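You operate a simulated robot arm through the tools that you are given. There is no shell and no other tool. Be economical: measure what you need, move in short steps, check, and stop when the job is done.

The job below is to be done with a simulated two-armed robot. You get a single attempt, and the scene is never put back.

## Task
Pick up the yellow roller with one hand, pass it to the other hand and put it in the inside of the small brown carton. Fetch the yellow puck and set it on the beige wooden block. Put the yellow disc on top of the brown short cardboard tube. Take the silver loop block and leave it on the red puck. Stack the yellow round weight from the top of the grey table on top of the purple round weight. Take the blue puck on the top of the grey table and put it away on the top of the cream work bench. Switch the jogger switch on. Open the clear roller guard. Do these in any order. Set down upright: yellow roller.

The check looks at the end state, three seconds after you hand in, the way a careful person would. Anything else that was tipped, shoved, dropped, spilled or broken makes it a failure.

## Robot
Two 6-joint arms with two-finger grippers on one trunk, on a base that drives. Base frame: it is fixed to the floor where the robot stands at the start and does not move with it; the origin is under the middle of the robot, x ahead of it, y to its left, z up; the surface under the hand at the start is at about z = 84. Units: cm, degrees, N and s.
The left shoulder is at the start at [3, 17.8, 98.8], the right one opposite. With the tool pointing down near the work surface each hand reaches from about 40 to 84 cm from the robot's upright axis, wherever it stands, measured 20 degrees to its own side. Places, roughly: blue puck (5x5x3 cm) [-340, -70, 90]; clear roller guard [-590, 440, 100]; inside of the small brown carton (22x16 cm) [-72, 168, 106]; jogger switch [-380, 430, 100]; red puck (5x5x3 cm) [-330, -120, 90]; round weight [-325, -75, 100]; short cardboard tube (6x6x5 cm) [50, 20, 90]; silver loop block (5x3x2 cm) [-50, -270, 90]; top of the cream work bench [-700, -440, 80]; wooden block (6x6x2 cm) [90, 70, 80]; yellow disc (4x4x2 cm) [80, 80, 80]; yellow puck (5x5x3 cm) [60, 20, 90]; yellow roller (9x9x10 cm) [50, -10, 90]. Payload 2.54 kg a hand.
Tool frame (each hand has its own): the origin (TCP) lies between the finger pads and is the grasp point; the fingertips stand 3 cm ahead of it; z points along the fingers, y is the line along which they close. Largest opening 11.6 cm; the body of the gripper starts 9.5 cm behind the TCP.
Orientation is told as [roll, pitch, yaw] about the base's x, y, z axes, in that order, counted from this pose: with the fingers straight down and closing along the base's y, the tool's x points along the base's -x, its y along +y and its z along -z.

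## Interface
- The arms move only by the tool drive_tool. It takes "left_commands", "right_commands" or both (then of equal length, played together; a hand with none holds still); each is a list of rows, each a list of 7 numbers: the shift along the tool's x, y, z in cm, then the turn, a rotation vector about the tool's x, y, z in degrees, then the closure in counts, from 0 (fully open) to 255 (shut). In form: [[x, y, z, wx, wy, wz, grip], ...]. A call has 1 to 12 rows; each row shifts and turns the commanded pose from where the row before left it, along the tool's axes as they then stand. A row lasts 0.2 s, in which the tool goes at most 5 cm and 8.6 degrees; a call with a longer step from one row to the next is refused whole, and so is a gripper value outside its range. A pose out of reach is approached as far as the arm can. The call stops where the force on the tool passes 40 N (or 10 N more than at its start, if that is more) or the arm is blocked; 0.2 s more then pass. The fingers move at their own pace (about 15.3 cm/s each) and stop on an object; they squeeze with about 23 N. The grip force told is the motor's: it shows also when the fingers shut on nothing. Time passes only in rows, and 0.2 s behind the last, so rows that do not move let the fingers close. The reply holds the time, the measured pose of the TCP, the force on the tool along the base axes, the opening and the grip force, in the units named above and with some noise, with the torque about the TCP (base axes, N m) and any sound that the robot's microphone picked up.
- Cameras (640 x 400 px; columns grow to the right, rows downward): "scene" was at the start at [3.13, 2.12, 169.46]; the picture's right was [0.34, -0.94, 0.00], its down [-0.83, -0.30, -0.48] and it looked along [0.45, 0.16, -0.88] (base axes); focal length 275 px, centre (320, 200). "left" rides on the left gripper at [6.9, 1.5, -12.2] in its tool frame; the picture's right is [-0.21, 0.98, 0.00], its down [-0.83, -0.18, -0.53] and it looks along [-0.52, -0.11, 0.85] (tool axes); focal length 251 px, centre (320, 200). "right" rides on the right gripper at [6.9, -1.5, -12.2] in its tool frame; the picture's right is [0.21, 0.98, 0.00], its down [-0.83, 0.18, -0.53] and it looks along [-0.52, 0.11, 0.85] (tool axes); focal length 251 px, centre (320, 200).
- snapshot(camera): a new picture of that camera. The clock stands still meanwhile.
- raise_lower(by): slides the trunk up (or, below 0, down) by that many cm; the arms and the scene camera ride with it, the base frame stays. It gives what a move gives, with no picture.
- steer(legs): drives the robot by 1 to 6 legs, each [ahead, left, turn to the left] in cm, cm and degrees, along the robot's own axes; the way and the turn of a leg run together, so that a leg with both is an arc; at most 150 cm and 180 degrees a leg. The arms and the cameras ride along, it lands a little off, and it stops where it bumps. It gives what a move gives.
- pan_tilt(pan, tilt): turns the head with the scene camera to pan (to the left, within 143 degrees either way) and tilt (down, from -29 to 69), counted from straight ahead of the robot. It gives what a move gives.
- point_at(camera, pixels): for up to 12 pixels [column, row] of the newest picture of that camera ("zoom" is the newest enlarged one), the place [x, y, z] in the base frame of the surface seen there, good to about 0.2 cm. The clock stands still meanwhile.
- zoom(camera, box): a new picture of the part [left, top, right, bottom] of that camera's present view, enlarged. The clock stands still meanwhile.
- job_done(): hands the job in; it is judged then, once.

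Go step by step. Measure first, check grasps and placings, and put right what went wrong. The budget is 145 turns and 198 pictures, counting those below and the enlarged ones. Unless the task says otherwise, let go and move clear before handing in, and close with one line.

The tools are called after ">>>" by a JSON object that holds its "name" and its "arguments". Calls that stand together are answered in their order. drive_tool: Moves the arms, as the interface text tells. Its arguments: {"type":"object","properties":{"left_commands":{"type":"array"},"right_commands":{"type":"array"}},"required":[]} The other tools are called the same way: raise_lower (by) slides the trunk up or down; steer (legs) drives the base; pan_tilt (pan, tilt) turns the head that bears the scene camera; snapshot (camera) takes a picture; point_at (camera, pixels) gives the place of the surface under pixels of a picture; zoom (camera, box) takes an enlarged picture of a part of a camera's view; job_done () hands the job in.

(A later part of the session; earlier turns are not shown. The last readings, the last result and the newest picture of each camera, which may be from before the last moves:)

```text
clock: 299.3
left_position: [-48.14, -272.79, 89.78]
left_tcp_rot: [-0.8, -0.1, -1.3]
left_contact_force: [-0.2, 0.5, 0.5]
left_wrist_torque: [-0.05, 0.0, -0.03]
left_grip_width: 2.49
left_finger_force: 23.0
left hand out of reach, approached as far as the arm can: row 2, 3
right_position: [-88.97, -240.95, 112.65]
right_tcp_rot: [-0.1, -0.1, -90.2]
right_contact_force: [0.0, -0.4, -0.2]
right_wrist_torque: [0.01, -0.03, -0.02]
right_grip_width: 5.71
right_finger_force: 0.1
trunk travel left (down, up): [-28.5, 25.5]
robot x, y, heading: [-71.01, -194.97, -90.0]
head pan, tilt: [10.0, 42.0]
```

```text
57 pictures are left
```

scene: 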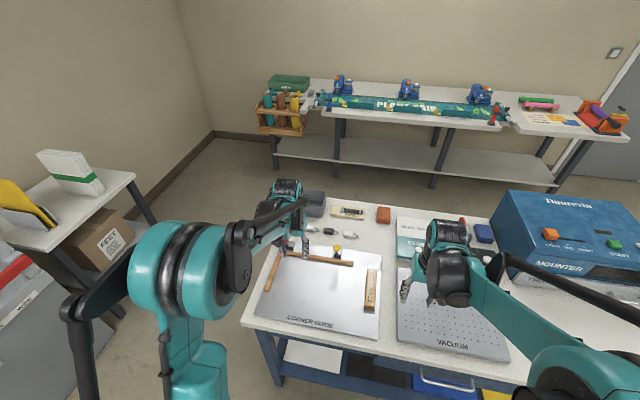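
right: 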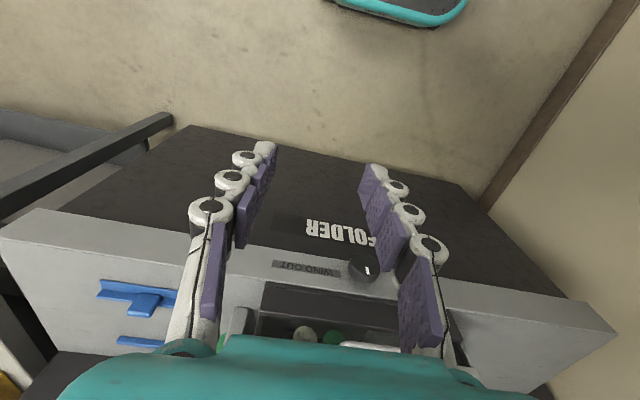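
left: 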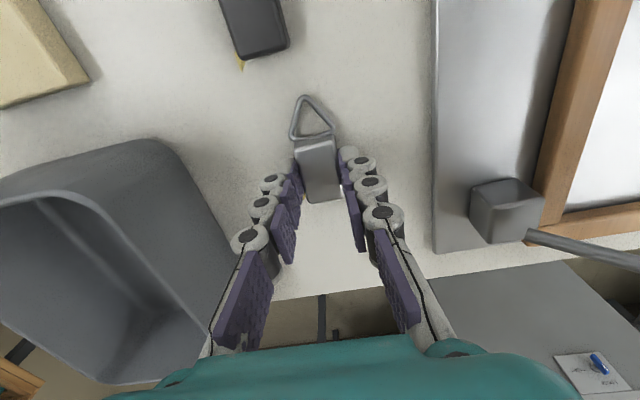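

Gripped at 2.49 cm. Lifting and drawing back to check the hold.

>>> {"name": "drive_tool", "arguments": {"left_commands": [[0, 0, -2, 0, 0, 0, 255], [0, 0, -3, 0, 0, 0, 255], [0, 1, -4, 0, 0, 0, 255], [0, 3, -3.8, 0, 0, 0, 255], [0, 3.5, -3, 0, 0, 0, 255], [0, 4.5, 0, 0, 0, 0, 255], [0, 4.5, 0, 0, 0, 0, 255], [0, 4.5, 0, 0, 0, 0, 255]]}}

>>> {"name": "snapshot", "arguments": {"camera": "left"}}

```text
clock: 301.1
left_position: [-47.8, -251.31, 105.2]
left_tcp_rot: [-0.8, -0.1, -1.2]
left_contact_force: [-0.9, -0.5, 0.4]
left_wrist_torque: [-0.03, -0.02, -0.02]
left_grip_width: 2.49
left_finger_force: 23.3
right_position: [-88.95, -240.79, 112.71]
right_tcp_rot: [0.0, -0.1, -90.2]
right_contact_force: [-0.3, 1.4, 0.1]
right_wrist_torque: [-0.05, 0.02, 0.01]
right_grip_width: 5.67
right_finger_force: 0.0
trunk travel left (down, up): [-28.5, 25.5]
robot x, y, heading: [-71.04, -194.82, -90.1]
head pan, tilt: [10.0, 42.0]
```

```text
56 pictures are left
```

left: 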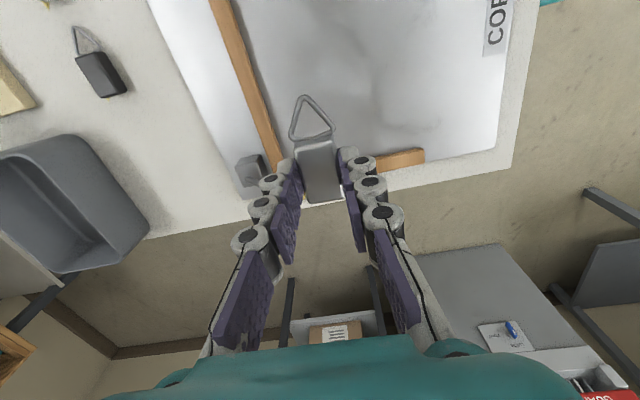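

Silver block is held securely. Backing off and driving toward the grey table.

>>> {"name": "steer", "arguments": {"legs": [[-45, 0, 0], [0, 0, -90], [55, -50, 0]]}}

>>> {"name": "pan_tilt", "arguments": {"pan": 0, "tilt": 35}}

>>> {"name": "snapshot", "arguments": {"camera": "scene"}}

```text
clock: 311.3
left_position: [-182.7, -122.02, 105.21]
left_tcp_rot: [-0.6, -0.1, -92.0]
left_contact_force: [0.3, 0.0, 0.0]
left_wrist_torque: [-0.01, -0.02, 0.01]
left_grip_width: 2.49
left_finger_force: 23.0
right_position: [-171.59, -81.22, 112.88]
right_tcp_rot: [0.0, 0.0, 178.9]
right_contact_force: [-0.4, 0.0, -0.7]
right_wrist_torque: [0.01, 0.01, 0.01]
right_grip_width: 5.67
right_finger_force: 0.0
trunk travel left (down, up): [-28.5, 25.5]
robot x, y, heading: [-125.34, -99.42, 179.4]
head pan, tilt: [10.0, 42.0]
```

```text
clock: 312.1
left_position: [-182.57, -122.09, 105.17]
left_tcp_rot: [-0.6, 0.0, -92.2]
left_contact_force: [-1.5, 0.6, -1.1]
left_wrist_torque: [-0.01, -0.04, -0.01]
left_grip_width: 2.46
left_finger_force: 23.3
right_position: [-171.42, -81.15, 112.63]
right_tcp_rot: [-0.1, 0.0, 179.0]
right_contact_force: [-0.3, -0.4, 0.1]
right_wrist_torque: [-0.01, 0.04, -0.01]
right_grip_width: 5.69
right_finger_force: 0.0
trunk travel left (down, up): [-28.5, 25.5]
robot x, y, heading: [-125.58, -99.71, 179.5]
head pan, tilt: [0.0, 35.0]
```

```text
55 pictures are left
```

scene: 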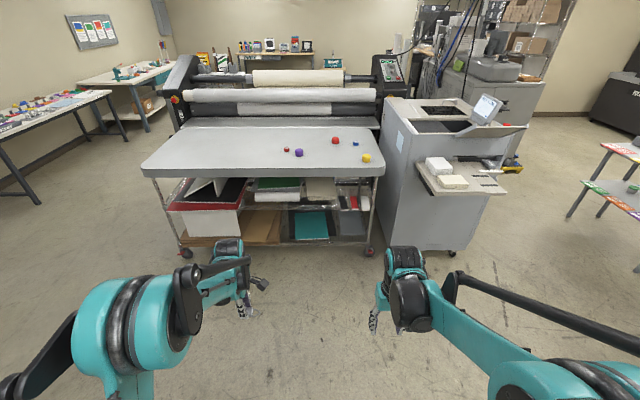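

The grey table is ahead with pucks and weights at (286–367,140–158). Zooming and measuring.

>>> {"name": "zoom", "arguments": {"camera": "scene", "box": [270, 120, 390, 180]}}

>>> {"name": "point_at", "arguments": {"camera": "scene", "pixels": [[287, 149], [299, 153], [335, 140], [355, 143], [366, 158], [145, 170], [380, 172], [270, 172], [395, 190], [440, 185], [365, 255], [325, 155]]}}

```text
5.33 times, centred on (330, 150) of scene
```

zoom: 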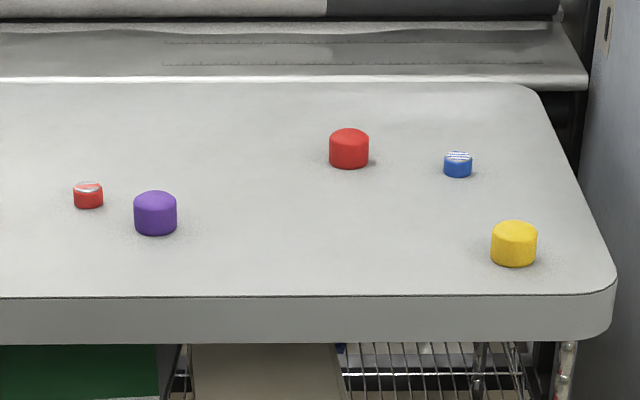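

```text
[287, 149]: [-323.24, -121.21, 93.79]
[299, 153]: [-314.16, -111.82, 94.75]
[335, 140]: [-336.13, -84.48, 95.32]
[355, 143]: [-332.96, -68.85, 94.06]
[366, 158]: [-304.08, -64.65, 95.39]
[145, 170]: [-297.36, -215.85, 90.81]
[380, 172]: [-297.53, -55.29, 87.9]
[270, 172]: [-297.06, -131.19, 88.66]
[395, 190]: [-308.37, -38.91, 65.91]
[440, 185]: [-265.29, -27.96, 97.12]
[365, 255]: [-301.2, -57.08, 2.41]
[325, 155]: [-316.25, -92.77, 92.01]
```

Layout: red puck (−323.5,−121.3), purple weight (−315,−112), yellow weight (−305,−64.6), blue puck (−333,−68.8); tabletop z≈92. Driving up to the table.

>>> {"name": "steer", "arguments": {"legs": [[130, 0, 0.4]]}}

>>> {"name": "pan_tilt", "arguments": {"pan": 0, "tilt": 58}}

>>> {"name": "snapshot", "arguments": {"camera": "scene"}}

>>> {"name": "snapshot", "arguments": {"camera": "left"}}

```text
clock: 318.6
left_position: [-312.44, -121.25, 105.13]
left_tcp_rot: [-0.6, -0.1, -91.7]
left_contact_force: [-0.9, 0.4, 1.0]
left_wrist_torque: [-0.04, 0.02, 0.03]
left_grip_width: 2.48
left_finger_force: 23.5
right_position: [-301.5, -80.17, 112.69]
right_tcp_rot: [-0.1, 0.0, 179.5]
right_contact_force: [-0.3, -0.6, -0.7]
right_wrist_torque: [0.0, 0.0, 0.0]
right_grip_width: 5.68
right_finger_force: 0.0
trunk travel left (down, up): [-28.5, 25.5]
robot x, y, heading: [-255.46, -98.13, 179.4]
head pan, tilt: [0.0, 35.0]
```

```text
clock: 319.4
left_position: [-312.46, -121.2, 105.12]
left_tcp_rot: [-0.6, -0.1, -91.7]
left_contact_force: [0.3, 0.5, 0.2]
left_wrist_torque: [0.02, 0.01, 0.01]
left_grip_width: 2.48
left_finger_force: 22.9
right_position: [-301.58, -80.03, 112.71]
right_tcp_rot: [-0.2, -0.2, 179.5]
right_contact_force: [0.2, 0.8, -0.6]
right_wrist_torque: [-0.01, 0.02, 0.0]
right_grip_width: 5.66
right_finger_force: 0.1
trunk travel left (down, up): [-28.5, 25.5]
robot x, y, heading: [-255.71, -97.86, 179.5]
head pan, tilt: [0.0, 58.0]
```

```text
53 pictures are left
```

scene: 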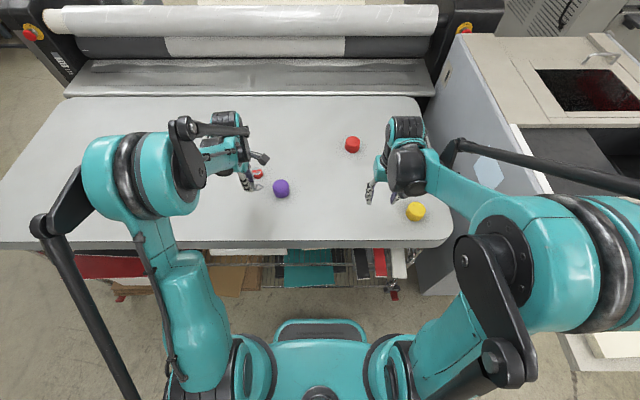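

```text
52 pictures are left
```

left: 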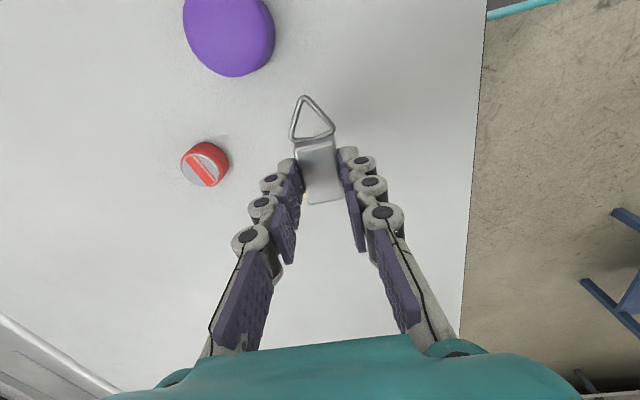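

Red puck is at left-camera (205,165), purple weight at (230,30). Measuring.

>>> {"name": "point_at", "arguments": {"camera": "left", "pixels": [[205, 168], [188, 168], [222, 165], [205, 180], [205, 150], [230, 30], [230, 70], [190, 30], [270, 30], [330, 180]]}}

>>> {"name": "point_at", "arguments": {"camera": "scene", "pixels": [[281, 185], [281, 180], [416, 209], [416, 204], [352, 142], [258, 174]]}}

```text
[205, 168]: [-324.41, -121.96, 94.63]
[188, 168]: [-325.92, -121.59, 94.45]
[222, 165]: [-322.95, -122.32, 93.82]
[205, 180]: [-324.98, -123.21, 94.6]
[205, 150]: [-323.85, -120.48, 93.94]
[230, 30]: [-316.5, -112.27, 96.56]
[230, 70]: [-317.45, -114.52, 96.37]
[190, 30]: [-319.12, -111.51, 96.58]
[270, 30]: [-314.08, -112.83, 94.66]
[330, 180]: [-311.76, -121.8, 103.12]
```

```text
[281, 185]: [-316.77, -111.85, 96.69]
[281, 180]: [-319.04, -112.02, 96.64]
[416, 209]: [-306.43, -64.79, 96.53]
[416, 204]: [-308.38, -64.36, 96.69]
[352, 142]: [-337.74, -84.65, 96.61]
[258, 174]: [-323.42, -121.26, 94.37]
```

Red puck centre (−324.4,−121.9), top 94.6. Moving the block above it.

>>> {"name": "drive_tool", "arguments": {"left_commands": [[-0.3, -4, 0, 0, 0, 0, 255], [-0.3, -4, 0, 0, 0, 0, 255], [-0.35, -3.9, 0, 0, 0, 0, 255], [0, 0, 3, 0, 0, 0, 255], [0, 0, 2, 0, 0, 0, 255], [0, 0, 0, 0, 0, 0, 255]]}}

>>> {"name": "snapshot", "arguments": {"camera": "left"}}

>>> {"name": "zoom", "arguments": {"camera": "scene", "box": [200, 110, 320, 210]}}

```text
clock: 320.9
left_position: [-324.16, -121.71, 100.35]
left_tcp_rot: [-0.5, -0.2, -91.6]
left_contact_force: [0.4, 0.0, -0.1]
left_wrist_torque: [0.01, -0.04, 0.01]
left_grip_width: 2.47
left_finger_force: 23.1
right_position: [-301.46, -80.16, 112.68]
right_tcp_rot: [-0.2, -0.1, 179.5]
right_contact_force: [0.2, 0.0, -0.5]
right_wrist_torque: [-0.02, 0.01, 0.0]
right_grip_width: 5.69
right_finger_force: 0.0
trunk travel left (down, up): [-28.5, 25.5]
robot x, y, heading: [-255.66, -98.46, 179.5]
head pan, tilt: [0.0, 58.0]
```

```text
51 pictures are left
```

left: 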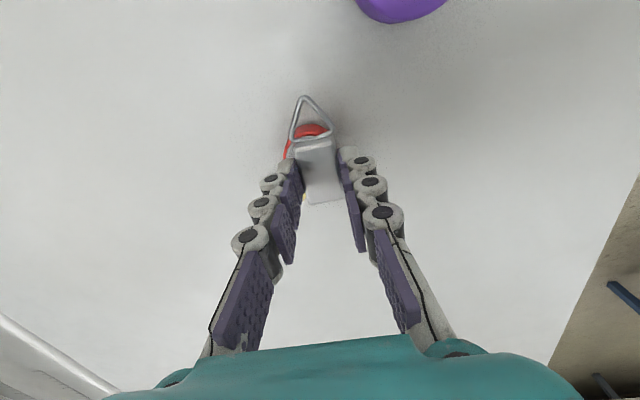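

```text
4.00 times, centred on (260, 160) of scene
```

zoom: 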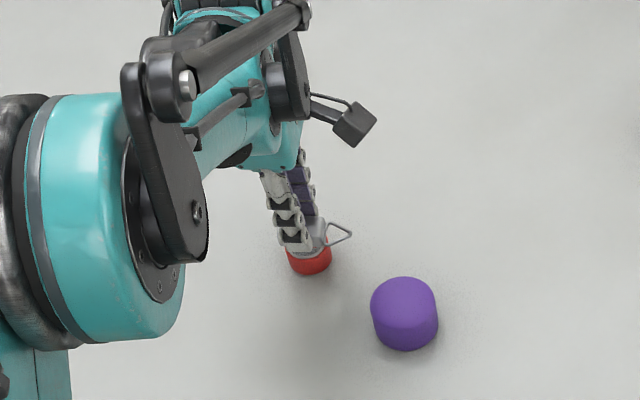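

Aligned above the red puck. Lowering until contact.

>>> {"name": "drive_tool", "arguments": {"left_commands": [[0, 0, 1.2, 0, 0, 0, 255], [0, 0, 0.4, 0, 0, 0, 255], [0, 0, 0.2, 0, 0, 0, 255], [0, 0, 0, 0, 0, 0, 255]]}}

```text
clock: 321.9
left_position: [-324.16, -121.78, 98.55]
left_tcp_rot: [-0.6, -0.1, -91.6]
left_contact_force: [0.6, -0.5, 0.0]
left_wrist_torque: [0.01, -0.01, 0.02]
left_grip_width: 2.48
left_finger_force: 22.7
right_position: [-301.61, -80.12, 112.74]
right_tcp_rot: [0.0, -0.1, 179.5]
right_contact_force: [1.0, 0.5, 0.4]
right_wrist_torque: [0.01, 0.0, 0.01]
right_grip_width: 5.69
right_finger_force: 0.0
trunk travel left (down, up): [-28.5, 25.5]
robot x, y, heading: [-255.23, -97.73, 179.5]
head pan, tilt: [0.0, 58.0]
```

>>> {"name": "drive_tool", "arguments": {"left_commands": [[0, 0, 0.15, 0, 0, 0, 255], [0, 0, 0.15, 0, 0, 0, 255], [0, 0, 0, 0, 0, 0, 255]]}}

```text
clock: 322.6
left_position: [-324.38, -121.83, 98.22]
left_tcp_rot: [-0.6, -0.2, -91.6]
left_contact_force: [0.2, -0.3, 0.2]
left_wrist_torque: [0.0, -0.02, 0.01]
left_grip_width: 2.48
left_finger_force: 23.5
right_position: [-301.64, -80.22, 112.75]
right_tcp_rot: [-0.1, -0.1, 179.4]
right_contact_force: [-0.4, 0.5, 0.7]
right_wrist_torque: [0.01, 0.0, -0.02]
right_grip_width: 5.68
right_finger_force: 0.1
trunk travel left (down, up): [-28.5, 25.5]
robot x, y, heading: [-255.58, -98.08, 179.6]
head pan, tilt: [0.0, 58.0]
```

Still no contact; a bit further in 0.1–0.15 cm steps.

>>> {"name": "drive_tool", "arguments": {"left_commands": [[0, 0, 0.15, 0, 0, 0, 255], [0, 0, 0.15, 0, 0, 0, 255], [0, 0, 0, 0, 0, 0, 255]]}}

>>> {"name": "zoom", "arguments": {"camera": "scene", "box": [240, 150, 300, 190]}}

```text
clock: 323.4
left_position: [-324.26, -121.91, 98.03]
left_tcp_rot: [-0.7, -0.2, -91.5]
left_contact_force: [-2.3, -1.3, 15.9]
left_wrist_torque: [-0.12, 0.11, -0.05]
left_grip_width: 2.48
left_finger_force: 22.6
right_position: [-301.52, -80.11, 112.71]
right_tcp_rot: [-0.1, -0.1, 179.5]
right_contact_force: [-1.0, 0.2, 0.3]
right_wrist_torque: [0.04, -0.03, 0.0]
right_grip_width: 5.64
right_finger_force: 0.1
trunk travel left (down, up): [-28.5, 25.5]
robot x, y, heading: [-255.25, -98.1, 179.7]
head pan, tilt: [0.0, 58.0]
```

```text
10.00 times, centred on (270, 170) of scene
```

zoom: 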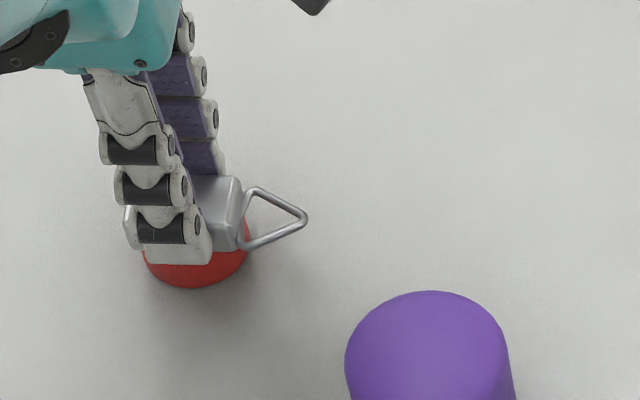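

Contact (16 N), block sitting on the puck. Releasing and rising.

>>> {"name": "drive_tool", "arguments": {"left_commands": [[0, 0, -0.1, 0, 0, 0, 255], [0, 0, 0, 0, 0, 0, 185], [0, 0, 0, 0, 0, 0, 165], [0, 0, -2, 0, 0, 0, 165], [0, 0, -4, 0, 0, 0, 165], [0, 0, -4, 0, 0, 0, 165], [0, 3, -2, 0, 0, 0, 165]]}}

>>> {"name": "snapshot", "arguments": {"camera": "left"}}

>>> {"name": "zoom", "arguments": {"camera": "scene", "box": [240, 140, 440, 240]}}

```text
clock: 325.1
left_position: [-321.03, -121.87, 110.1]
left_tcp_rot: [-0.8, -0.1, -91.6]
left_contact_force: [0.1, 0.5, -0.8]
left_wrist_torque: [-0.03, 0.02, -0.02]
left_grip_width: 4.08
left_finger_force: 0.1
right_position: [-301.36, -80.15, 112.64]
right_tcp_rot: [-0.1, -0.2, 179.5]
right_contact_force: [0.5, -0.2, 0.5]
right_wrist_torque: [0.02, 0.05, 0.01]
right_grip_width: 5.7
right_finger_force: 0.0
trunk travel left (down, up): [-28.5, 25.5]
robot x, y, heading: [-255.73, -98.17, 179.5]
head pan, tilt: [0.0, 58.0]
```

```text
48 pictures are left
```

left: 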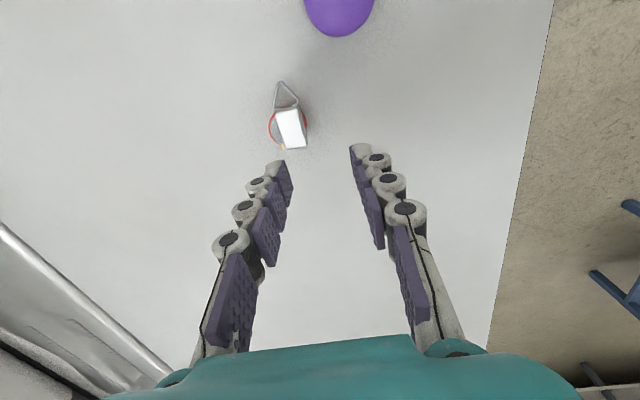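

```text
3.20 times, centred on (340, 190) of scene
```

zoom: 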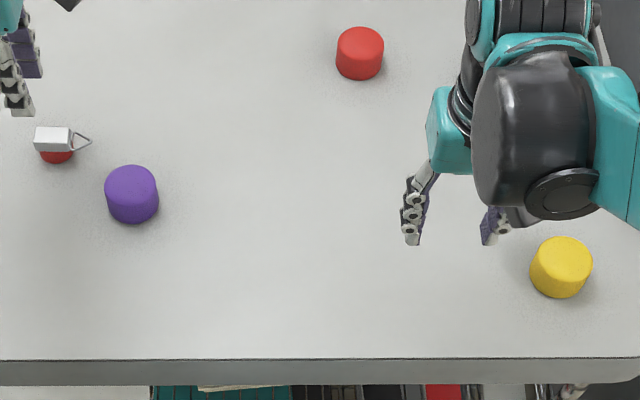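

Silver block rests on the red puck. Now the right hand goes over the yellow weight at (−306.8,−64.6).

>>> {"name": "drive_tool", "arguments": {"right_commands": [[-1.35, -3.9, 0, 0, 0, 0, 60], [-1.35, -3.9, 0, 0, 0, 0, 60], [-1.35, -3.9, 0, 0, 0, 0, 60], [-1.35, -3.9, 0, 0, 0, 0, 60], [0, 0, 4, 0, 0, 0, 60], [0, 0, 4, 0, 0, 0, 60], [0, 0, 0, 0, 0, 0, 60]]}}

>>> {"name": "snapshot", "arguments": {"camera": "right"}}

>>> {"name": "point_at", "arguments": {"camera": "right", "pixels": [[320, 130], [300, 130], [340, 130], [320, 115], [320, 150]]}}

```text
clock: 326.6
left_position: [-321.19, -121.92, 109.98]
left_tcp_rot: [-0.6, 0.0, -91.6]
left_contact_force: [0.5, -0.1, 0.9]
left_wrist_torque: [0.0, -0.01, 0.0]
left_grip_width: 4.07
left_finger_force: 0.1
right_position: [-306.78, -64.47, 104.45]
right_tcp_rot: [-0.1, -0.1, 179.4]
right_contact_force: [-0.3, 0.1, 0.8]
right_wrist_torque: [-0.01, 0.01, -0.02]
right_grip_width: 8.86
right_finger_force: 0.2
trunk travel left (down, up): [-28.5, 25.5]
robot x, y, heading: [-255.31, -98.39, 179.6]
head pan, tilt: [0.0, 58.0]
```

```text
46 pictures are left
```

right: 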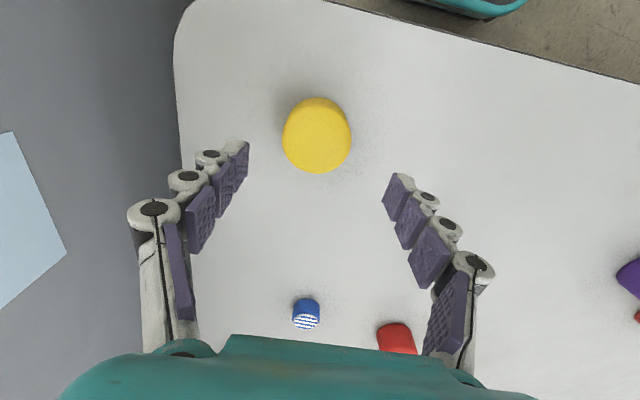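

```text
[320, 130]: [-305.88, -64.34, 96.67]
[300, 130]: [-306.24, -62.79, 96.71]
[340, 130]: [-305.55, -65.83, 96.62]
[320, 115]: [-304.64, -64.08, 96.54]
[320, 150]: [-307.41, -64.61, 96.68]
```

Weight is centred. Descending 8.6 cm and gripping.

>>> {"name": "drive_tool", "arguments": {"right_commands": [[0, 0, 4, 0, 0, 0, 60], [0, 0, 3, 0, 0, 0, 60], [0, 0, 1.6, 0, 0, 0, 60], [0, 0, 0, 0, 0, 0, 255], [0, 0, 0, 0, 0, 0, 255], [0, 0, 0, 0, 0, 0, 255], [0, 0, -3, 0, 0, 0, 255], [0, 0, -4, 0, 0, 0, 255], [0, 0, -4, 0, 0, 0, 255], [0, 0, -4, 0, 0, 0, 255]]}}

>>> {"name": "snapshot", "arguments": {"camera": "right"}}

```text
clock: 328.9
left_position: [-321.08, -121.86, 110.09]
left_tcp_rot: [-0.7, 0.0, -91.7]
left_contact_force: [0.4, -0.2, 0.0]
left_wrist_torque: [0.03, 0.07, -0.05]
left_grip_width: 4.08
left_finger_force: 0.0
right_position: [-306.46, -64.63, 111.26]
right_tcp_rot: [0.0, -0.1, 179.3]
right_contact_force: [0.7, -0.6, -3.3]
right_wrist_torque: [-0.03, 0.02, 0.03]
right_grip_width: 5.85
right_finger_force: 23.2
trunk travel left (down, up): [-28.5, 25.5]
robot x, y, heading: [-255.38, -98.35, 179.6]
head pan, tilt: [0.0, 58.0]
```

```text
45 pictures are left
```

right: 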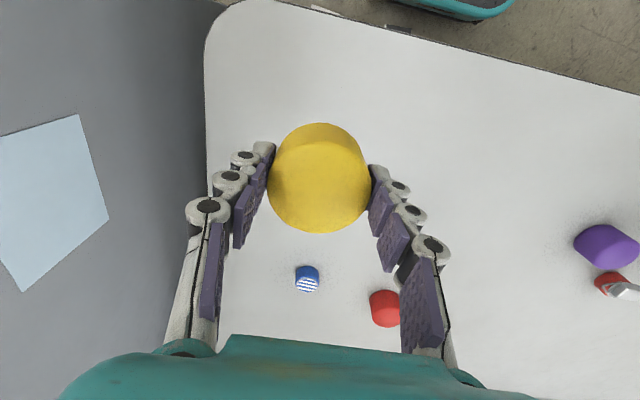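

Yellow weight held (5.85 cm). Shifting the robot 40 cm left to bring the right hand near the purple weight.

>>> {"name": "steer", "arguments": {"legs": [[0, 40, 0.4]]}}

>>> {"name": "snapshot", "arguments": {"camera": "right"}}

>>> {"name": "snapshot", "arguments": {"camera": "scene"}}

```text
clock: 331.3
left_position: [-321.1, -162.14, 109.99]
left_tcp_rot: [-0.6, -0.1, -91.2]
left_contact_force: [-0.2, -0.3, -0.5]
left_wrist_torque: [0.03, 0.02, 0.01]
left_grip_width: 4.07
left_finger_force: 0.0
right_position: [-306.95, -104.67, 111.09]
right_tcp_rot: [-0.2, -0.1, 179.9]
right_contact_force: [-0.1, -0.5, -3.4]
right_wrist_torque: [-0.01, 0.03, 0.0]
right_grip_width: 5.88
right_finger_force: 23.2
trunk travel left (down, up): [-28.5, 25.5]
robot x, y, heading: [-255.46, -138.33, 179.9]
head pan, tilt: [0.0, 58.0]
```

```text
44 pictures are left
```

right: 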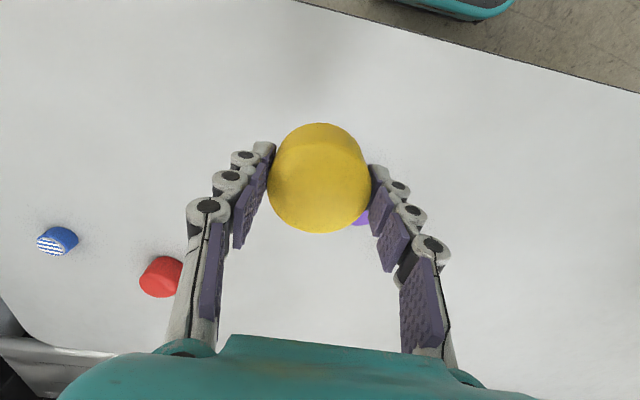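

```text
43 pictures are left
```

scene: 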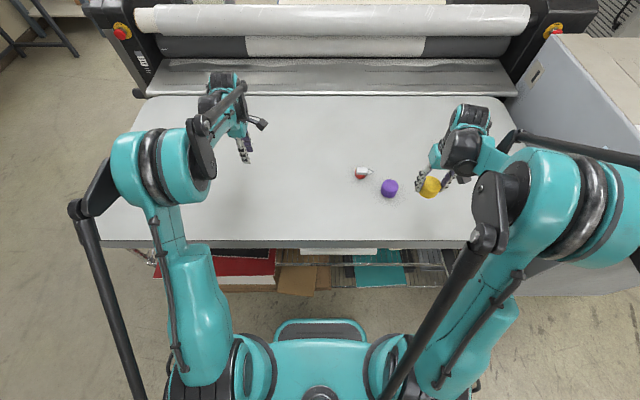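

Both weights show in the scene: purple at (390,188). I'll zoom to get its centre.

>>> {"name": "zoom", "arguments": {"camera": "scene", "box": [345, 155, 455, 215]}}

>>> {"name": "point_at", "arguments": {"camera": "zoom", "pixels": [[262, 175], [215, 175], [308, 175], [262, 155], [262, 200], [500, 150], [262, 185]]}}

```text
5.82 times, centred on (400, 185) of scene
```

zoom: 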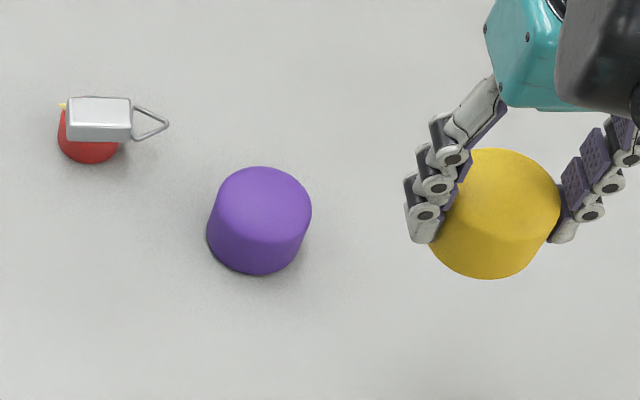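

```text
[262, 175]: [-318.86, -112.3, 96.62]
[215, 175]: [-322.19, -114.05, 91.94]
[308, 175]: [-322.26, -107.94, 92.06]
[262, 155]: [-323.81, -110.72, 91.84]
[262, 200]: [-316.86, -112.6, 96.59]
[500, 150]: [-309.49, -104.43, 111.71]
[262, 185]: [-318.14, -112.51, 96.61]
```

Purple weight centre (−316.8,−112.4), top 96.6. Moving the yellow weight above it.

>>> {"name": "drive_tool", "arguments": {"right_commands": [[-3.3, 2.58, 0, 0, 0, 0, 255], [-3.3, 2.58, 0, 0, 0, 0, 255], [-3.35, 2.58, 0, 0, 0, 0, 255], [0, 0, 4, 0, 0, 0, 255], [0, 0, 4, 0, 0, 0, 255], [0, 0, 0, 0, 0, 0, 255]]}}

>>> {"name": "zoom", "arguments": {"camera": "scene", "box": [345, 145, 455, 215]}}

>>> {"name": "snapshot", "arguments": {"camera": "right"}}

```text
clock: 332.7
left_position: [-321.19, -162.17, 109.88]
left_tcp_rot: [-0.7, -0.1, -91.2]
left_contact_force: [0.3, -0.3, 0.9]
left_wrist_torque: [0.04, 0.04, 0.04]
left_grip_width: 4.14
left_finger_force: 0.1
right_position: [-316.83, -112.45, 103.22]
right_tcp_rot: [-0.1, -0.2, 179.8]
right_contact_force: [0.1, -0.5, -3.1]
right_wrist_torque: [0.01, 0.0, 0.0]
right_grip_width: 5.89
right_finger_force: 22.7
trunk travel left (down, up): [-28.5, 25.5]
robot x, y, heading: [-255.54, -138.2, 180.2]
head pan, tilt: [0.0, 58.0]
```

```text
5.71 times, centred on (400, 180) of scene
```

zoom: 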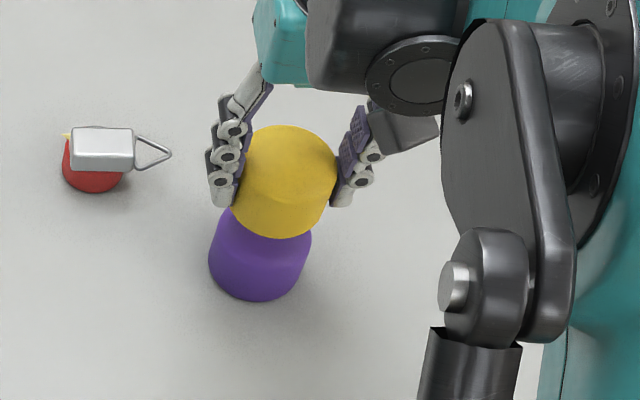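

```text
40 pictures are left
```

right: 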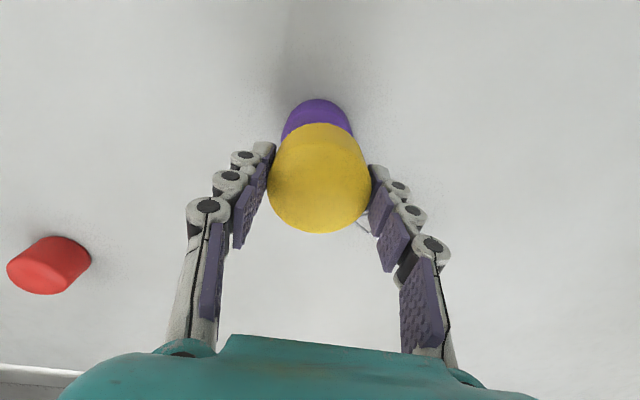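

Well aligned. Lowering to contact in small steps.

>>> {"name": "drive_tool", "arguments": {"right_commands": [[0, 0, 1.8, 0, 0, 0, 255], [0, 0, 0.5, 0, 0, 0, 255], [0, 0, 0.2, 0, 0, 0, 255], [0, 0, 0.15, 0, 0, 0, 255], [0, 0, 0, 0, 0, 0, 255]]}}

```text
clock: 333.9
left_position: [-321.19, -162.01, 109.91]
left_tcp_rot: [-0.6, 0.0, -91.2]
left_contact_force: [0.6, 0.2, 0.1]
left_wrist_torque: [0.02, 0.04, 0.01]
left_grip_width: 4.11
left_finger_force: 0.1
right_position: [-317.1, -112.43, 100.58]
right_tcp_rot: [-0.1, -0.2, 179.8]
right_contact_force: [-2.7, 1.8, 2.1]
right_wrist_torque: [0.18, 0.11, 0.03]
right_grip_width: 5.89
right_finger_force: 23.0
trunk travel left (down, up): [-28.5, 25.5]
robot x, y, heading: [-255.4, -137.91, 179.8]
head pan, tilt: [0.0, 58.0]
```

Contact made (force flipped to +2 N). Releasing and rising.

>>> {"name": "drive_tool", "arguments": {"right_commands": [[0, 0, 0.05, 0, 0, 0, 255], [0, 0, 0, 0, 0, 0, 115], [0, 0, 0, 0, 0, 0, 95], [0, 0, 0, 0, 0, 0, 90], [0, 0, -2, 0, 0, 0, 90], [0, 0, -4, 0, 0, 0, 90], [0, 0, -4, 0, 0, 0, 90], [0, 0, -3, 0, 0, 0, 90]]}}

>>> {"name": "snapshot", "arguments": {"camera": "right"}}

>>> {"name": "zoom", "arguments": {"camera": "scene", "box": [345, 135, 455, 215]}}

```text
clock: 335.7
left_position: [-321.23, -161.99, 109.97]
left_tcp_rot: [-0.6, -0.1, -91.2]
left_contact_force: [-0.5, 0.2, 0.6]
left_wrist_torque: [0.01, 0.01, 0.0]
left_grip_width: 4.08
left_finger_force: 0.1
right_position: [-316.96, -112.51, 113.43]
right_tcp_rot: [-0.1, -0.1, 179.9]
right_contact_force: [0.3, 0.6, 1.3]
right_wrist_torque: [0.0, 0.0, -0.01]
right_grip_width: 7.51
right_finger_force: 0.0
trunk travel left (down, up): [-28.5, 25.5]
robot x, y, heading: [-255.74, -138.25, 180.0]
head pan, tilt: [0.0, 58.0]
```

```text
39 pictures are left
```

right: 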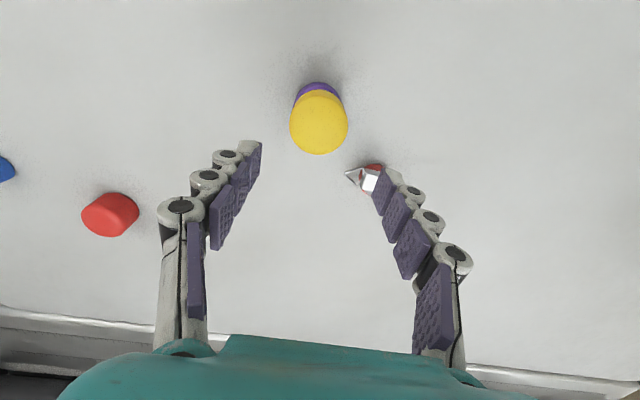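

```text
5.00 times, centred on (400, 175) of scene
```

zoom: 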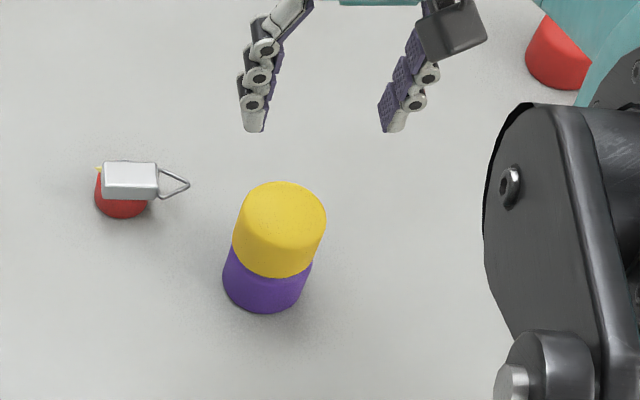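

Yellow is stacked squarely on purple. Now shift right for the blue puck, raising the left hand for clearance.

>>> {"name": "drive_tool", "arguments": {"left_commands": [[0, 4, -3, 0, 0, 0, 165], [0, 4, -3, 0, 0, 0, 165], [0, 4, 0, 0, 0, 0, 165]]}}

>>> {"name": "steer", "arguments": {"legs": [[0, -45, 0], [4, 0, 0]]}}

>>> {"name": "snapshot", "arguments": {"camera": "right"}}

```text
clock: 336.5
left_position: [-308.97, -162.25, 115.92]
left_tcp_rot: [-0.7, -0.2, -91.3]
left_contact_force: [-0.5, 0.1, 0.1]
left_wrist_torque: [0.02, 0.04, 0.0]
left_grip_width: 4.07
left_finger_force: 0.0
right_position: [-316.69, -112.47, 113.58]
right_tcp_rot: [0.0, -0.2, 179.8]
right_contact_force: [1.4, 0.2, -0.4]
right_wrist_torque: [0.03, 0.03, 0.04]
right_grip_width: 7.5
right_finger_force: 0.1
trunk travel left (down, up): [-28.5, 25.5]
robot x, y, heading: [-255.57, -137.89, 179.8]
head pan, tilt: [0.0, 58.0]
```

```text
clock: 339.7
left_position: [-313.05, -117.37, 115.68]
left_tcp_rot: [-0.6, 0.0, -91.2]
left_contact_force: [0.3, 0.2, -0.2]
left_wrist_torque: [0.04, -0.01, -0.02]
left_grip_width: 4.08
left_finger_force: 0.0
right_position: [-320.73, -67.53, 113.46]
right_tcp_rot: [-0.1, 0.1, 179.8]
right_contact_force: [-0.1, -0.9, -0.6]
right_wrist_torque: [-0.03, -0.04, 0.0]
right_grip_width: 7.51
right_finger_force: 0.0
trunk travel left (down, up): [-28.5, 25.5]
robot x, y, heading: [-259.14, -93.12, 179.7]
head pan, tilt: [0.0, 58.0]
```

```text
37 pictures are left
```

right: 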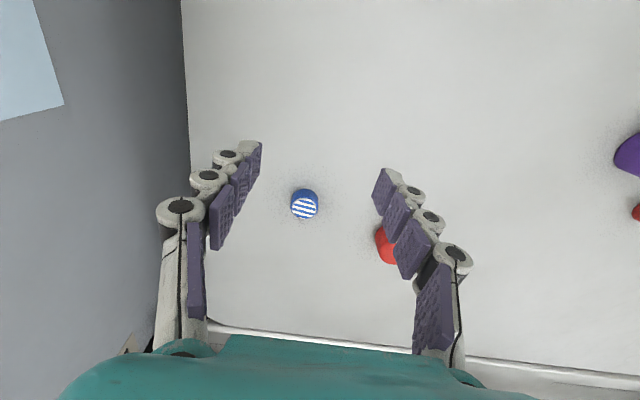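

>>> {"name": "point_at", "arguments": {"camera": "right", "pixels": [[304, 205], [293, 205], [316, 205], [304, 195], [304, 215], [388, 250], [385, 235]]}}

```text
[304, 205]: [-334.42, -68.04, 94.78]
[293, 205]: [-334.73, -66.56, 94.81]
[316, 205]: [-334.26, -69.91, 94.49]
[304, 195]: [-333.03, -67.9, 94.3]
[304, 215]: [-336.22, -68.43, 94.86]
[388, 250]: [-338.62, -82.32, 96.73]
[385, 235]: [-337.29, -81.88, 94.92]
```

Blue puck centre (−334.7,−68.2), top 94.8. Moving over it, descending and gripping.

>>> {"name": "drive_tool", "arguments": {"right_commands": [[-3.5, 0.35, 0, 0, 0, 0, 100], [-3.5, 0.35, 0, 0, 0, 0, 100], [-3.5, 0, 0, 0, 0, 0, 100], [-3.4, 0, 0, 0, 0, 0, 100], [0, 0, 4.5, 0, 0, 0, 100], [0, 0, 4.5, 0, 0, 0, 100], [0, 0, 0, 0, 0, 0, 100]]}}

>>> {"name": "snapshot", "arguments": {"camera": "right"}}

```text
clock: 341.3
left_position: [-312.98, -117.37, 115.89]
left_tcp_rot: [-0.6, -0.1, -91.3]
left_contact_force: [0.5, -0.6, -0.2]
left_wrist_torque: [-0.01, 0.02, 0.0]
left_grip_width: 4.11
left_finger_force: 0.0
right_position: [-334.63, -68.02, 104.4]
right_tcp_rot: [0.0, -0.1, 179.8]
right_contact_force: [-0.3, -0.2, 1.2]
right_wrist_torque: [-0.02, 0.01, 0.0]
right_grip_width: 7.06
right_finger_force: 0.0
trunk travel left (down, up): [-28.5, 25.5]
robot x, y, heading: [-259.37, -93.04, 180.1]
head pan, tilt: [0.0, 58.0]
```

```text
36 pictures are left
```

right: 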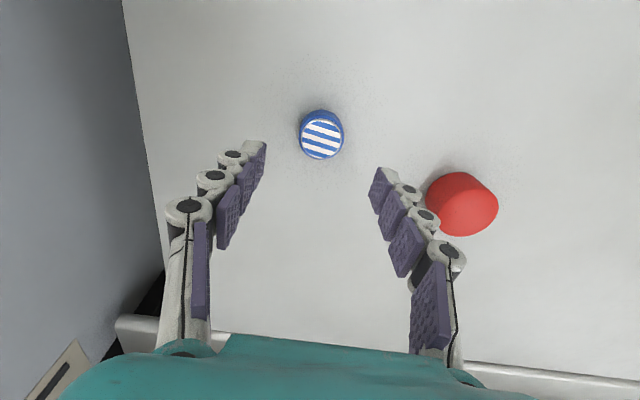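

Centred; descending 9 cm, gripping and lifting.

>>> {"name": "drive_tool", "arguments": {"right_commands": [[0, 0, 4, 0, 0, 0, 110], [0, 0, 3.5, 0, 0, 0, 110], [0, 0, 1.5, 0, 0, 0, 110], [0, 0, 0, 0, 0, 0, 255], [0, 0, 0, 0, 0, 0, 255], [0, 0, 0, 0, 0, 0, 255], [0, 0, -3, 0, 0, 0, 255], [0, 0, -4, 0, 0, 0, 255], [0, 0, -4, 0, 0, 0, 255], [3, 0, -3.5, 0, 0, 0, 255], [4, 0, -2, 0, 0, 0, 255], [4, 0, 0, 0, 0, 0, 255]]}}

>>> {"name": "snapshot", "arguments": {"camera": "right"}}

```text
clock: 343.9
left_position: [-312.82, -117.35, 116.0]
left_tcp_rot: [-0.6, 0.0, -91.3]
left_contact_force: [1.3, -1.2, 0.3]
left_wrist_torque: [0.0, 0.05, 0.04]
left_grip_width: 4.09
left_finger_force: 0.0
right_position: [-323.32, -68.35, 112.15]
right_tcp_rot: [-0.1, -0.1, 179.8]
right_contact_force: [0.4, -0.1, -1.1]
right_wrist_torque: [0.0, 0.06, -0.02]
right_grip_width: 4.0
right_finger_force: 22.9
trunk travel left (down, up): [-28.5, 25.5]
robot x, y, heading: [-259.19, -92.81, 179.8]
head pan, tilt: [0.0, 58.0]
```

```text
35 pictures are left
```

right: 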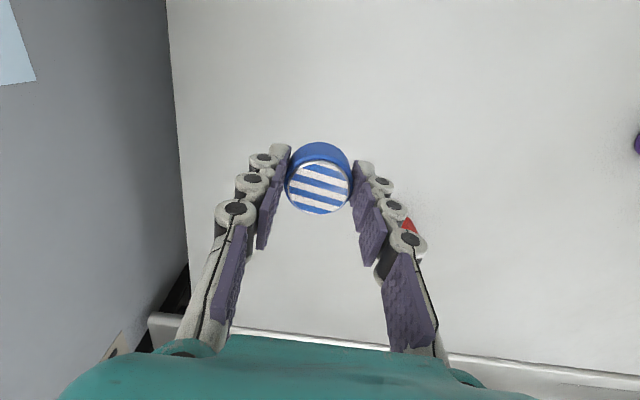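

Blue puck held (4.0 cm). Driving out and around the grey table toward the southwest to find the cream bench.

>>> {"name": "steer", "arguments": {"legs": [[-46, 0, 0], [0, 150, 0], [0, 88, 0], [60, 0, 0]]}}

>>> {"name": "pan_tilt", "arguments": {"pan": 20, "tilt": 20}}

>>> {"name": "snapshot", "arguments": {"camera": "scene"}}

```text
clock: 361.0
left_position: [-328.14, -355.3, 115.94]
left_tcp_rot: [-0.6, -0.1, -92.1]
left_contact_force: [0.6, 0.1, -0.3]
left_wrist_torque: [0.0, -0.03, 0.03]
left_grip_width: 4.09
left_finger_force: 0.1
right_position: [-337.87, -306.26, 111.88]
right_tcp_rot: [-0.1, 0.0, 178.9]
right_contact_force: [0.2, 0.4, -0.4]
right_wrist_torque: [0.01, -0.03, 0.01]
right_grip_width: 4.02
right_finger_force: 23.3
trunk travel left (down, up): [-28.5, 25.5]
robot x, y, heading: [-273.89, -331.98, 179.2]
head pan, tilt: [0.0, 58.0]
```

```text
clock: 362.1
left_position: [-328.13, -355.32, 115.85]
left_tcp_rot: [-0.7, -0.1, -92.1]
left_contact_force: [0.3, -0.3, 0.5]
left_wrist_torque: [0.01, 0.02, -0.01]
left_grip_width: 4.11
left_finger_force: 0.2
right_position: [-337.79, -306.29, 112.02]
right_tcp_rot: [-0.2, 0.0, 178.9]
right_contact_force: [-0.2, 0.1, -0.7]
right_wrist_torque: [-0.02, -0.02, 0.0]
right_grip_width: 4.02
right_finger_force: 23.4
trunk travel left (down, up): [-28.5, 25.5]
robot x, y, heading: [-273.79, -331.62, 179.0]
head pan, tilt: [20.0, 20.0]
```

```text
34 pictures are left
```

scene: 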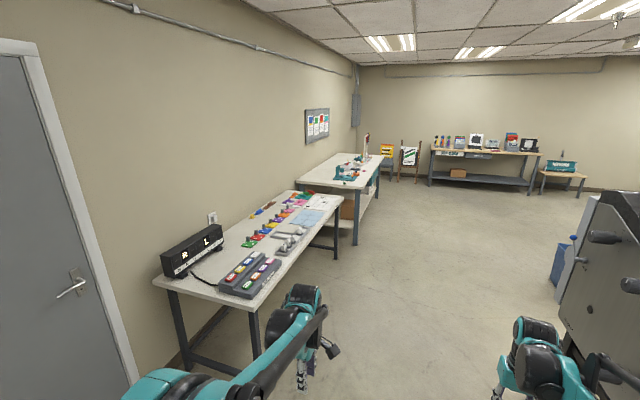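

Two benches along the wall; measuring both to find the one at (−700,−440).

>>> {"name": "point_at", "arguments": {"camera": "scene", "pixels": [[250, 300], [340, 200], [300, 210], [355, 188], [383, 157], [350, 165], [365, 160], [335, 250], [355, 243], [570, 260], [330, 175]]}}

>>> {"name": "zoom", "arguments": {"camera": "scene", "box": [280, 130, 400, 210]}}

```text
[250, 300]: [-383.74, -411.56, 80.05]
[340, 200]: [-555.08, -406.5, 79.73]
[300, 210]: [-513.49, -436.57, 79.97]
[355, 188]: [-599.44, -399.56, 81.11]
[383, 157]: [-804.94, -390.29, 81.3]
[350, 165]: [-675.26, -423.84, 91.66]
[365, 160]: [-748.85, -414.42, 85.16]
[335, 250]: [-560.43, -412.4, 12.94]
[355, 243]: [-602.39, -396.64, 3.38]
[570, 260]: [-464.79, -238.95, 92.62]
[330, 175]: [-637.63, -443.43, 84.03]
```

```text
5.00 times, centred on (340, 170) of scene
```

zoom: 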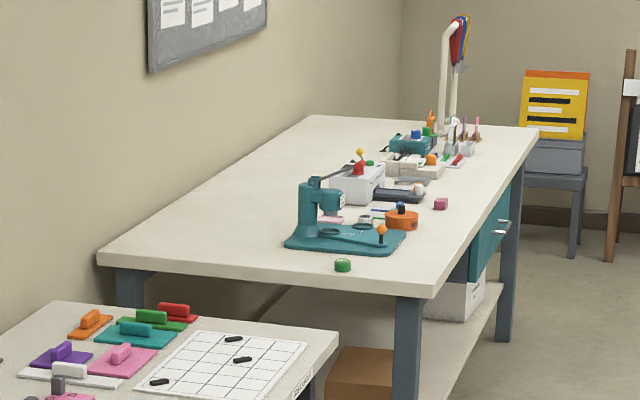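

The second bench (x −600…−805, y −399…, z 81) is the cream one. Measuring free space at its east end.

>>> {"name": "point_at", "arguments": {"camera": "zoom", "pixels": [[220, 235], [287, 240], [343, 265], [250, 200], [290, 170], [320, 215], [110, 255], [425, 280], [180, 245], [405, 240]]}}

```text
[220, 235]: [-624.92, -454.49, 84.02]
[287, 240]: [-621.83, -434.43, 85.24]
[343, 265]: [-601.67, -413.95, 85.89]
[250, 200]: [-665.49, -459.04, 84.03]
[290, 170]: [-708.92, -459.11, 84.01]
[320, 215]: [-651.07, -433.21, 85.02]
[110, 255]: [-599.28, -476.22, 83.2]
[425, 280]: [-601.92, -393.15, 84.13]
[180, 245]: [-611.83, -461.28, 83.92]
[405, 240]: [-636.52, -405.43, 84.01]
```

Bench top z 84; the press occupies its east front. I'll drive in front of the bench, face it, and look for a clear spot.

>>> {"name": "steer", "arguments": {"legs": [[0, -14, 0.9], [150, 0, 0], [150, 0, 0], [90, 0, 0], [0, 0, 90]]}}

>>> {"name": "pan_tilt", "arguments": {"pan": 0, "tilt": 35}}

>>> {"name": "snapshot", "arguments": {"camera": "scene"}}

```text
clock: 385.4
left_position: [-634.49, -375.42, 115.77]
left_tcp_rot: [-0.6, -0.1, -0.9]
left_contact_force: [0.0, -0.4, 0.2]
left_wrist_torque: [0.02, -0.02, -0.02]
left_grip_width: 4.11
left_finger_force: 0.1
right_position: [-683.43, -386.32, 112.01]
right_tcp_rot: [-0.1, -0.1, -89.8]
right_contact_force: [1.2, 0.0, -0.3]
right_wrist_torque: [0.02, -0.01, -0.05]
right_grip_width: 4.03
right_finger_force: 23.2
trunk travel left (down, up): [-28.5, 25.5]
robot x, y, heading: [-659.19, -321.99, -89.5]
head pan, tilt: [20.0, 20.0]
```

```text
clock: 386.2
left_position: [-634.46, -375.4, 115.92]
left_tcp_rot: [-0.6, 0.0, -0.9]
left_contact_force: [0.1, 0.6, 0.1]
left_wrist_torque: [-0.01, 0.03, 0.01]
left_grip_width: 4.11
left_finger_force: 0.0
right_position: [-683.35, -386.32, 111.93]
right_tcp_rot: [-0.1, -0.1, -89.9]
right_contact_force: [-0.1, -0.3, -0.5]
right_wrist_torque: [-0.02, -0.02, 0.0]
right_grip_width: 4.01
right_finger_force: 22.7
trunk travel left (down, up): [-28.5, 25.5]
robot x, y, heading: [-659.49, -322.25, -89.6]
head pan, tilt: [0.0, 35.0]
```

```text
32 pictures are left
```

scene: 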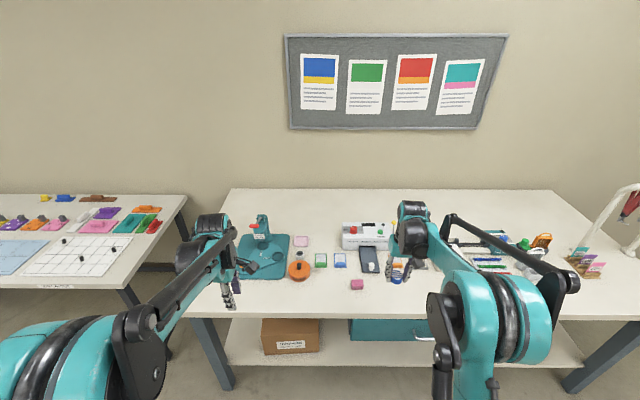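

Front areas near (325,290) and (400,300) look clear. Measuring.

>>> {"name": "zoom", "arguments": {"camera": "scene", "box": [270, 215, 470, 325]}}

>>> {"name": "point_at", "arguments": {"camera": "scene", "pixels": [[325, 290], [300, 275], [357, 285], [345, 268], [325, 310], [400, 305], [430, 290], [470, 290], [322, 268], [340, 215]]}}

```text
3.20 times, centred on (370, 270) of scene
```

zoom: 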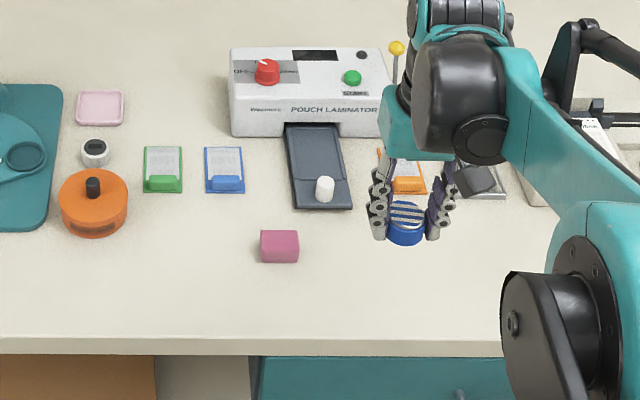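

```text
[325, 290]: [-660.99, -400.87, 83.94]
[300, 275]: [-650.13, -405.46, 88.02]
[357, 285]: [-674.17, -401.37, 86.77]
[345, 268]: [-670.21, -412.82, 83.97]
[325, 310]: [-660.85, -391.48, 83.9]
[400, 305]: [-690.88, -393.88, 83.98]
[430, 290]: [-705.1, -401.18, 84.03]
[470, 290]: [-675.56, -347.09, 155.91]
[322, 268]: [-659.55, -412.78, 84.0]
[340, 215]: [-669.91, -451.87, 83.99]
```

Clear spot chosen at about (−691,−399). I'll bring the hand there with the base (ahead 12, right 8).

>>> {"name": "steer", "arguments": {"legs": [[12.5, -8, -0.5]]}}

>>> {"name": "drive_tool", "arguments": {"right_commands": [[0, 0, 4, 0, 0, 0, 255], [0, 0, 4, 0, 0, 0, 255], [0, 0, 4, 0, 0, 0, 255], [0, 0, 0, 0, 0, 0, 255]]}}

>>> {"name": "snapshot", "arguments": {"camera": "right"}}

>>> {"name": "point_at", "arguments": {"camera": "right", "pixels": [[320, 120], [290, 100], [350, 100], [320, 80], [320, 250], [250, 130], [400, 130]]}}

```text
clock: 387.6
left_position: [-643.04, -388.24, 115.82]
left_tcp_rot: [-0.6, -0.1, -1.4]
left_contact_force: [-0.5, -1.0, -0.8]
left_wrist_torque: [0.04, -0.03, -0.01]
left_grip_width: 4.09
left_finger_force: 0.1
right_position: [-692.09, -398.64, 111.84]
right_tcp_rot: [-0.1, 0.1, -90.4]
right_contact_force: [-0.5, 0.0, -0.7]
right_wrist_torque: [0.04, -0.03, -0.03]
right_grip_width: 4.03
right_finger_force: 22.8
trunk travel left (down, up): [-28.5, 25.5]
robot x, y, heading: [-666.79, -334.41, -89.7]
head pan, tilt: [0.0, 35.0]
```

```text
clock: 388.6
left_position: [-643.02, -388.09, 115.91]
left_tcp_rot: [-0.7, -0.1, -1.4]
left_contact_force: [0.2, 0.0, -0.2]
left_wrist_torque: [-0.04, 0.01, 0.02]
left_grip_width: 4.11
left_finger_force: 0.0
right_position: [-692.11, -398.63, 100.1]
right_tcp_rot: [-0.1, -0.1, -90.3]
right_contact_force: [0.8, -0.5, -1.1]
right_wrist_torque: [0.01, 0.01, -0.01]
right_grip_width: 4.02
right_finger_force: 23.0
trunk travel left (down, up): [-28.5, 25.5]
robot x, y, heading: [-666.8, -334.37, -90.2]
head pan, tilt: [0.0, 35.0]
```

```text
30 pictures are left
```

right: 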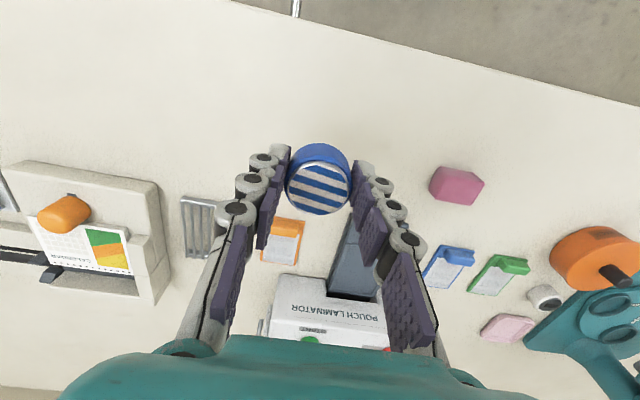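

```text
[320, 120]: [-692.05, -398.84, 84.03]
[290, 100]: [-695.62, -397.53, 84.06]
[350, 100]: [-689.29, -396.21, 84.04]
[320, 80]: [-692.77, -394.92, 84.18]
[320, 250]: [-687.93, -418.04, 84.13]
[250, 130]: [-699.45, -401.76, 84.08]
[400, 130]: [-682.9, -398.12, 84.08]
```

Spot beneath is clear bench at z 84.05. Lowering.

>>> {"name": "drive_tool", "arguments": {"right_commands": [[0, 0, 4.5, 0, 0, 0, 255], [0, 0, 4.5, 0, 0, 0, 255], [0, 0, 2.5, 0, 0, 0, 255], [0, 0, 0.7, 0, 0, 0, 255], [0, 0, 0.2, 0, 0, 0, 255], [0, 0, 0, 0, 0, 0, 255]]}}

```text
clock: 389.9
left_position: [-642.94, -388.18, 115.88]
left_tcp_rot: [-0.6, -0.1, -1.5]
left_contact_force: [0.3, -0.3, -0.6]
left_wrist_torque: [0.02, 0.01, 0.01]
left_grip_width: 4.08
left_finger_force: 0.1
right_position: [-691.92, -398.6, 87.58]
right_tcp_rot: [0.0, -0.1, -90.3]
right_contact_force: [0.0, -0.2, -0.6]
right_wrist_torque: [-0.03, 0.01, 0.0]
right_grip_width: 4.02
right_finger_force: 22.7
trunk travel left (down, up): [-28.5, 25.5]
robot x, y, heading: [-667.13, -334.47, -89.9]
head pan, tilt: [0.0, 35.0]
```

>>> {"name": "drive_tool", "arguments": {"right_commands": [[0, 0, 0.12, 0, 0, 0, 255], [0, 0, 0.1, 0, 0, 0, 255], [0, 0, 0, 0, 0, 0, 255]]}}

```text
clock: 390.8
left_position: [-642.96, -388.17, 115.77]
left_tcp_rot: [-0.6, -0.1, -1.4]
left_contact_force: [-0.3, -0.6, -0.8]
left_wrist_torque: [0.03, 0.0, 0.02]
left_grip_width: 4.08
left_finger_force: 0.0
right_position: [-692.19, -398.53, 87.33]
right_tcp_rot: [-0.1, 0.0, -90.3]
right_contact_force: [0.4, -0.8, -0.5]
right_wrist_torque: [0.01, 0.01, 0.03]
right_grip_width: 4.03
right_finger_force: 23.5
trunk travel left (down, up): [-28.5, 25.5]
robot x, y, heading: [-667.25, -334.36, -90.2]
head pan, tilt: [0.0, 35.0]
```

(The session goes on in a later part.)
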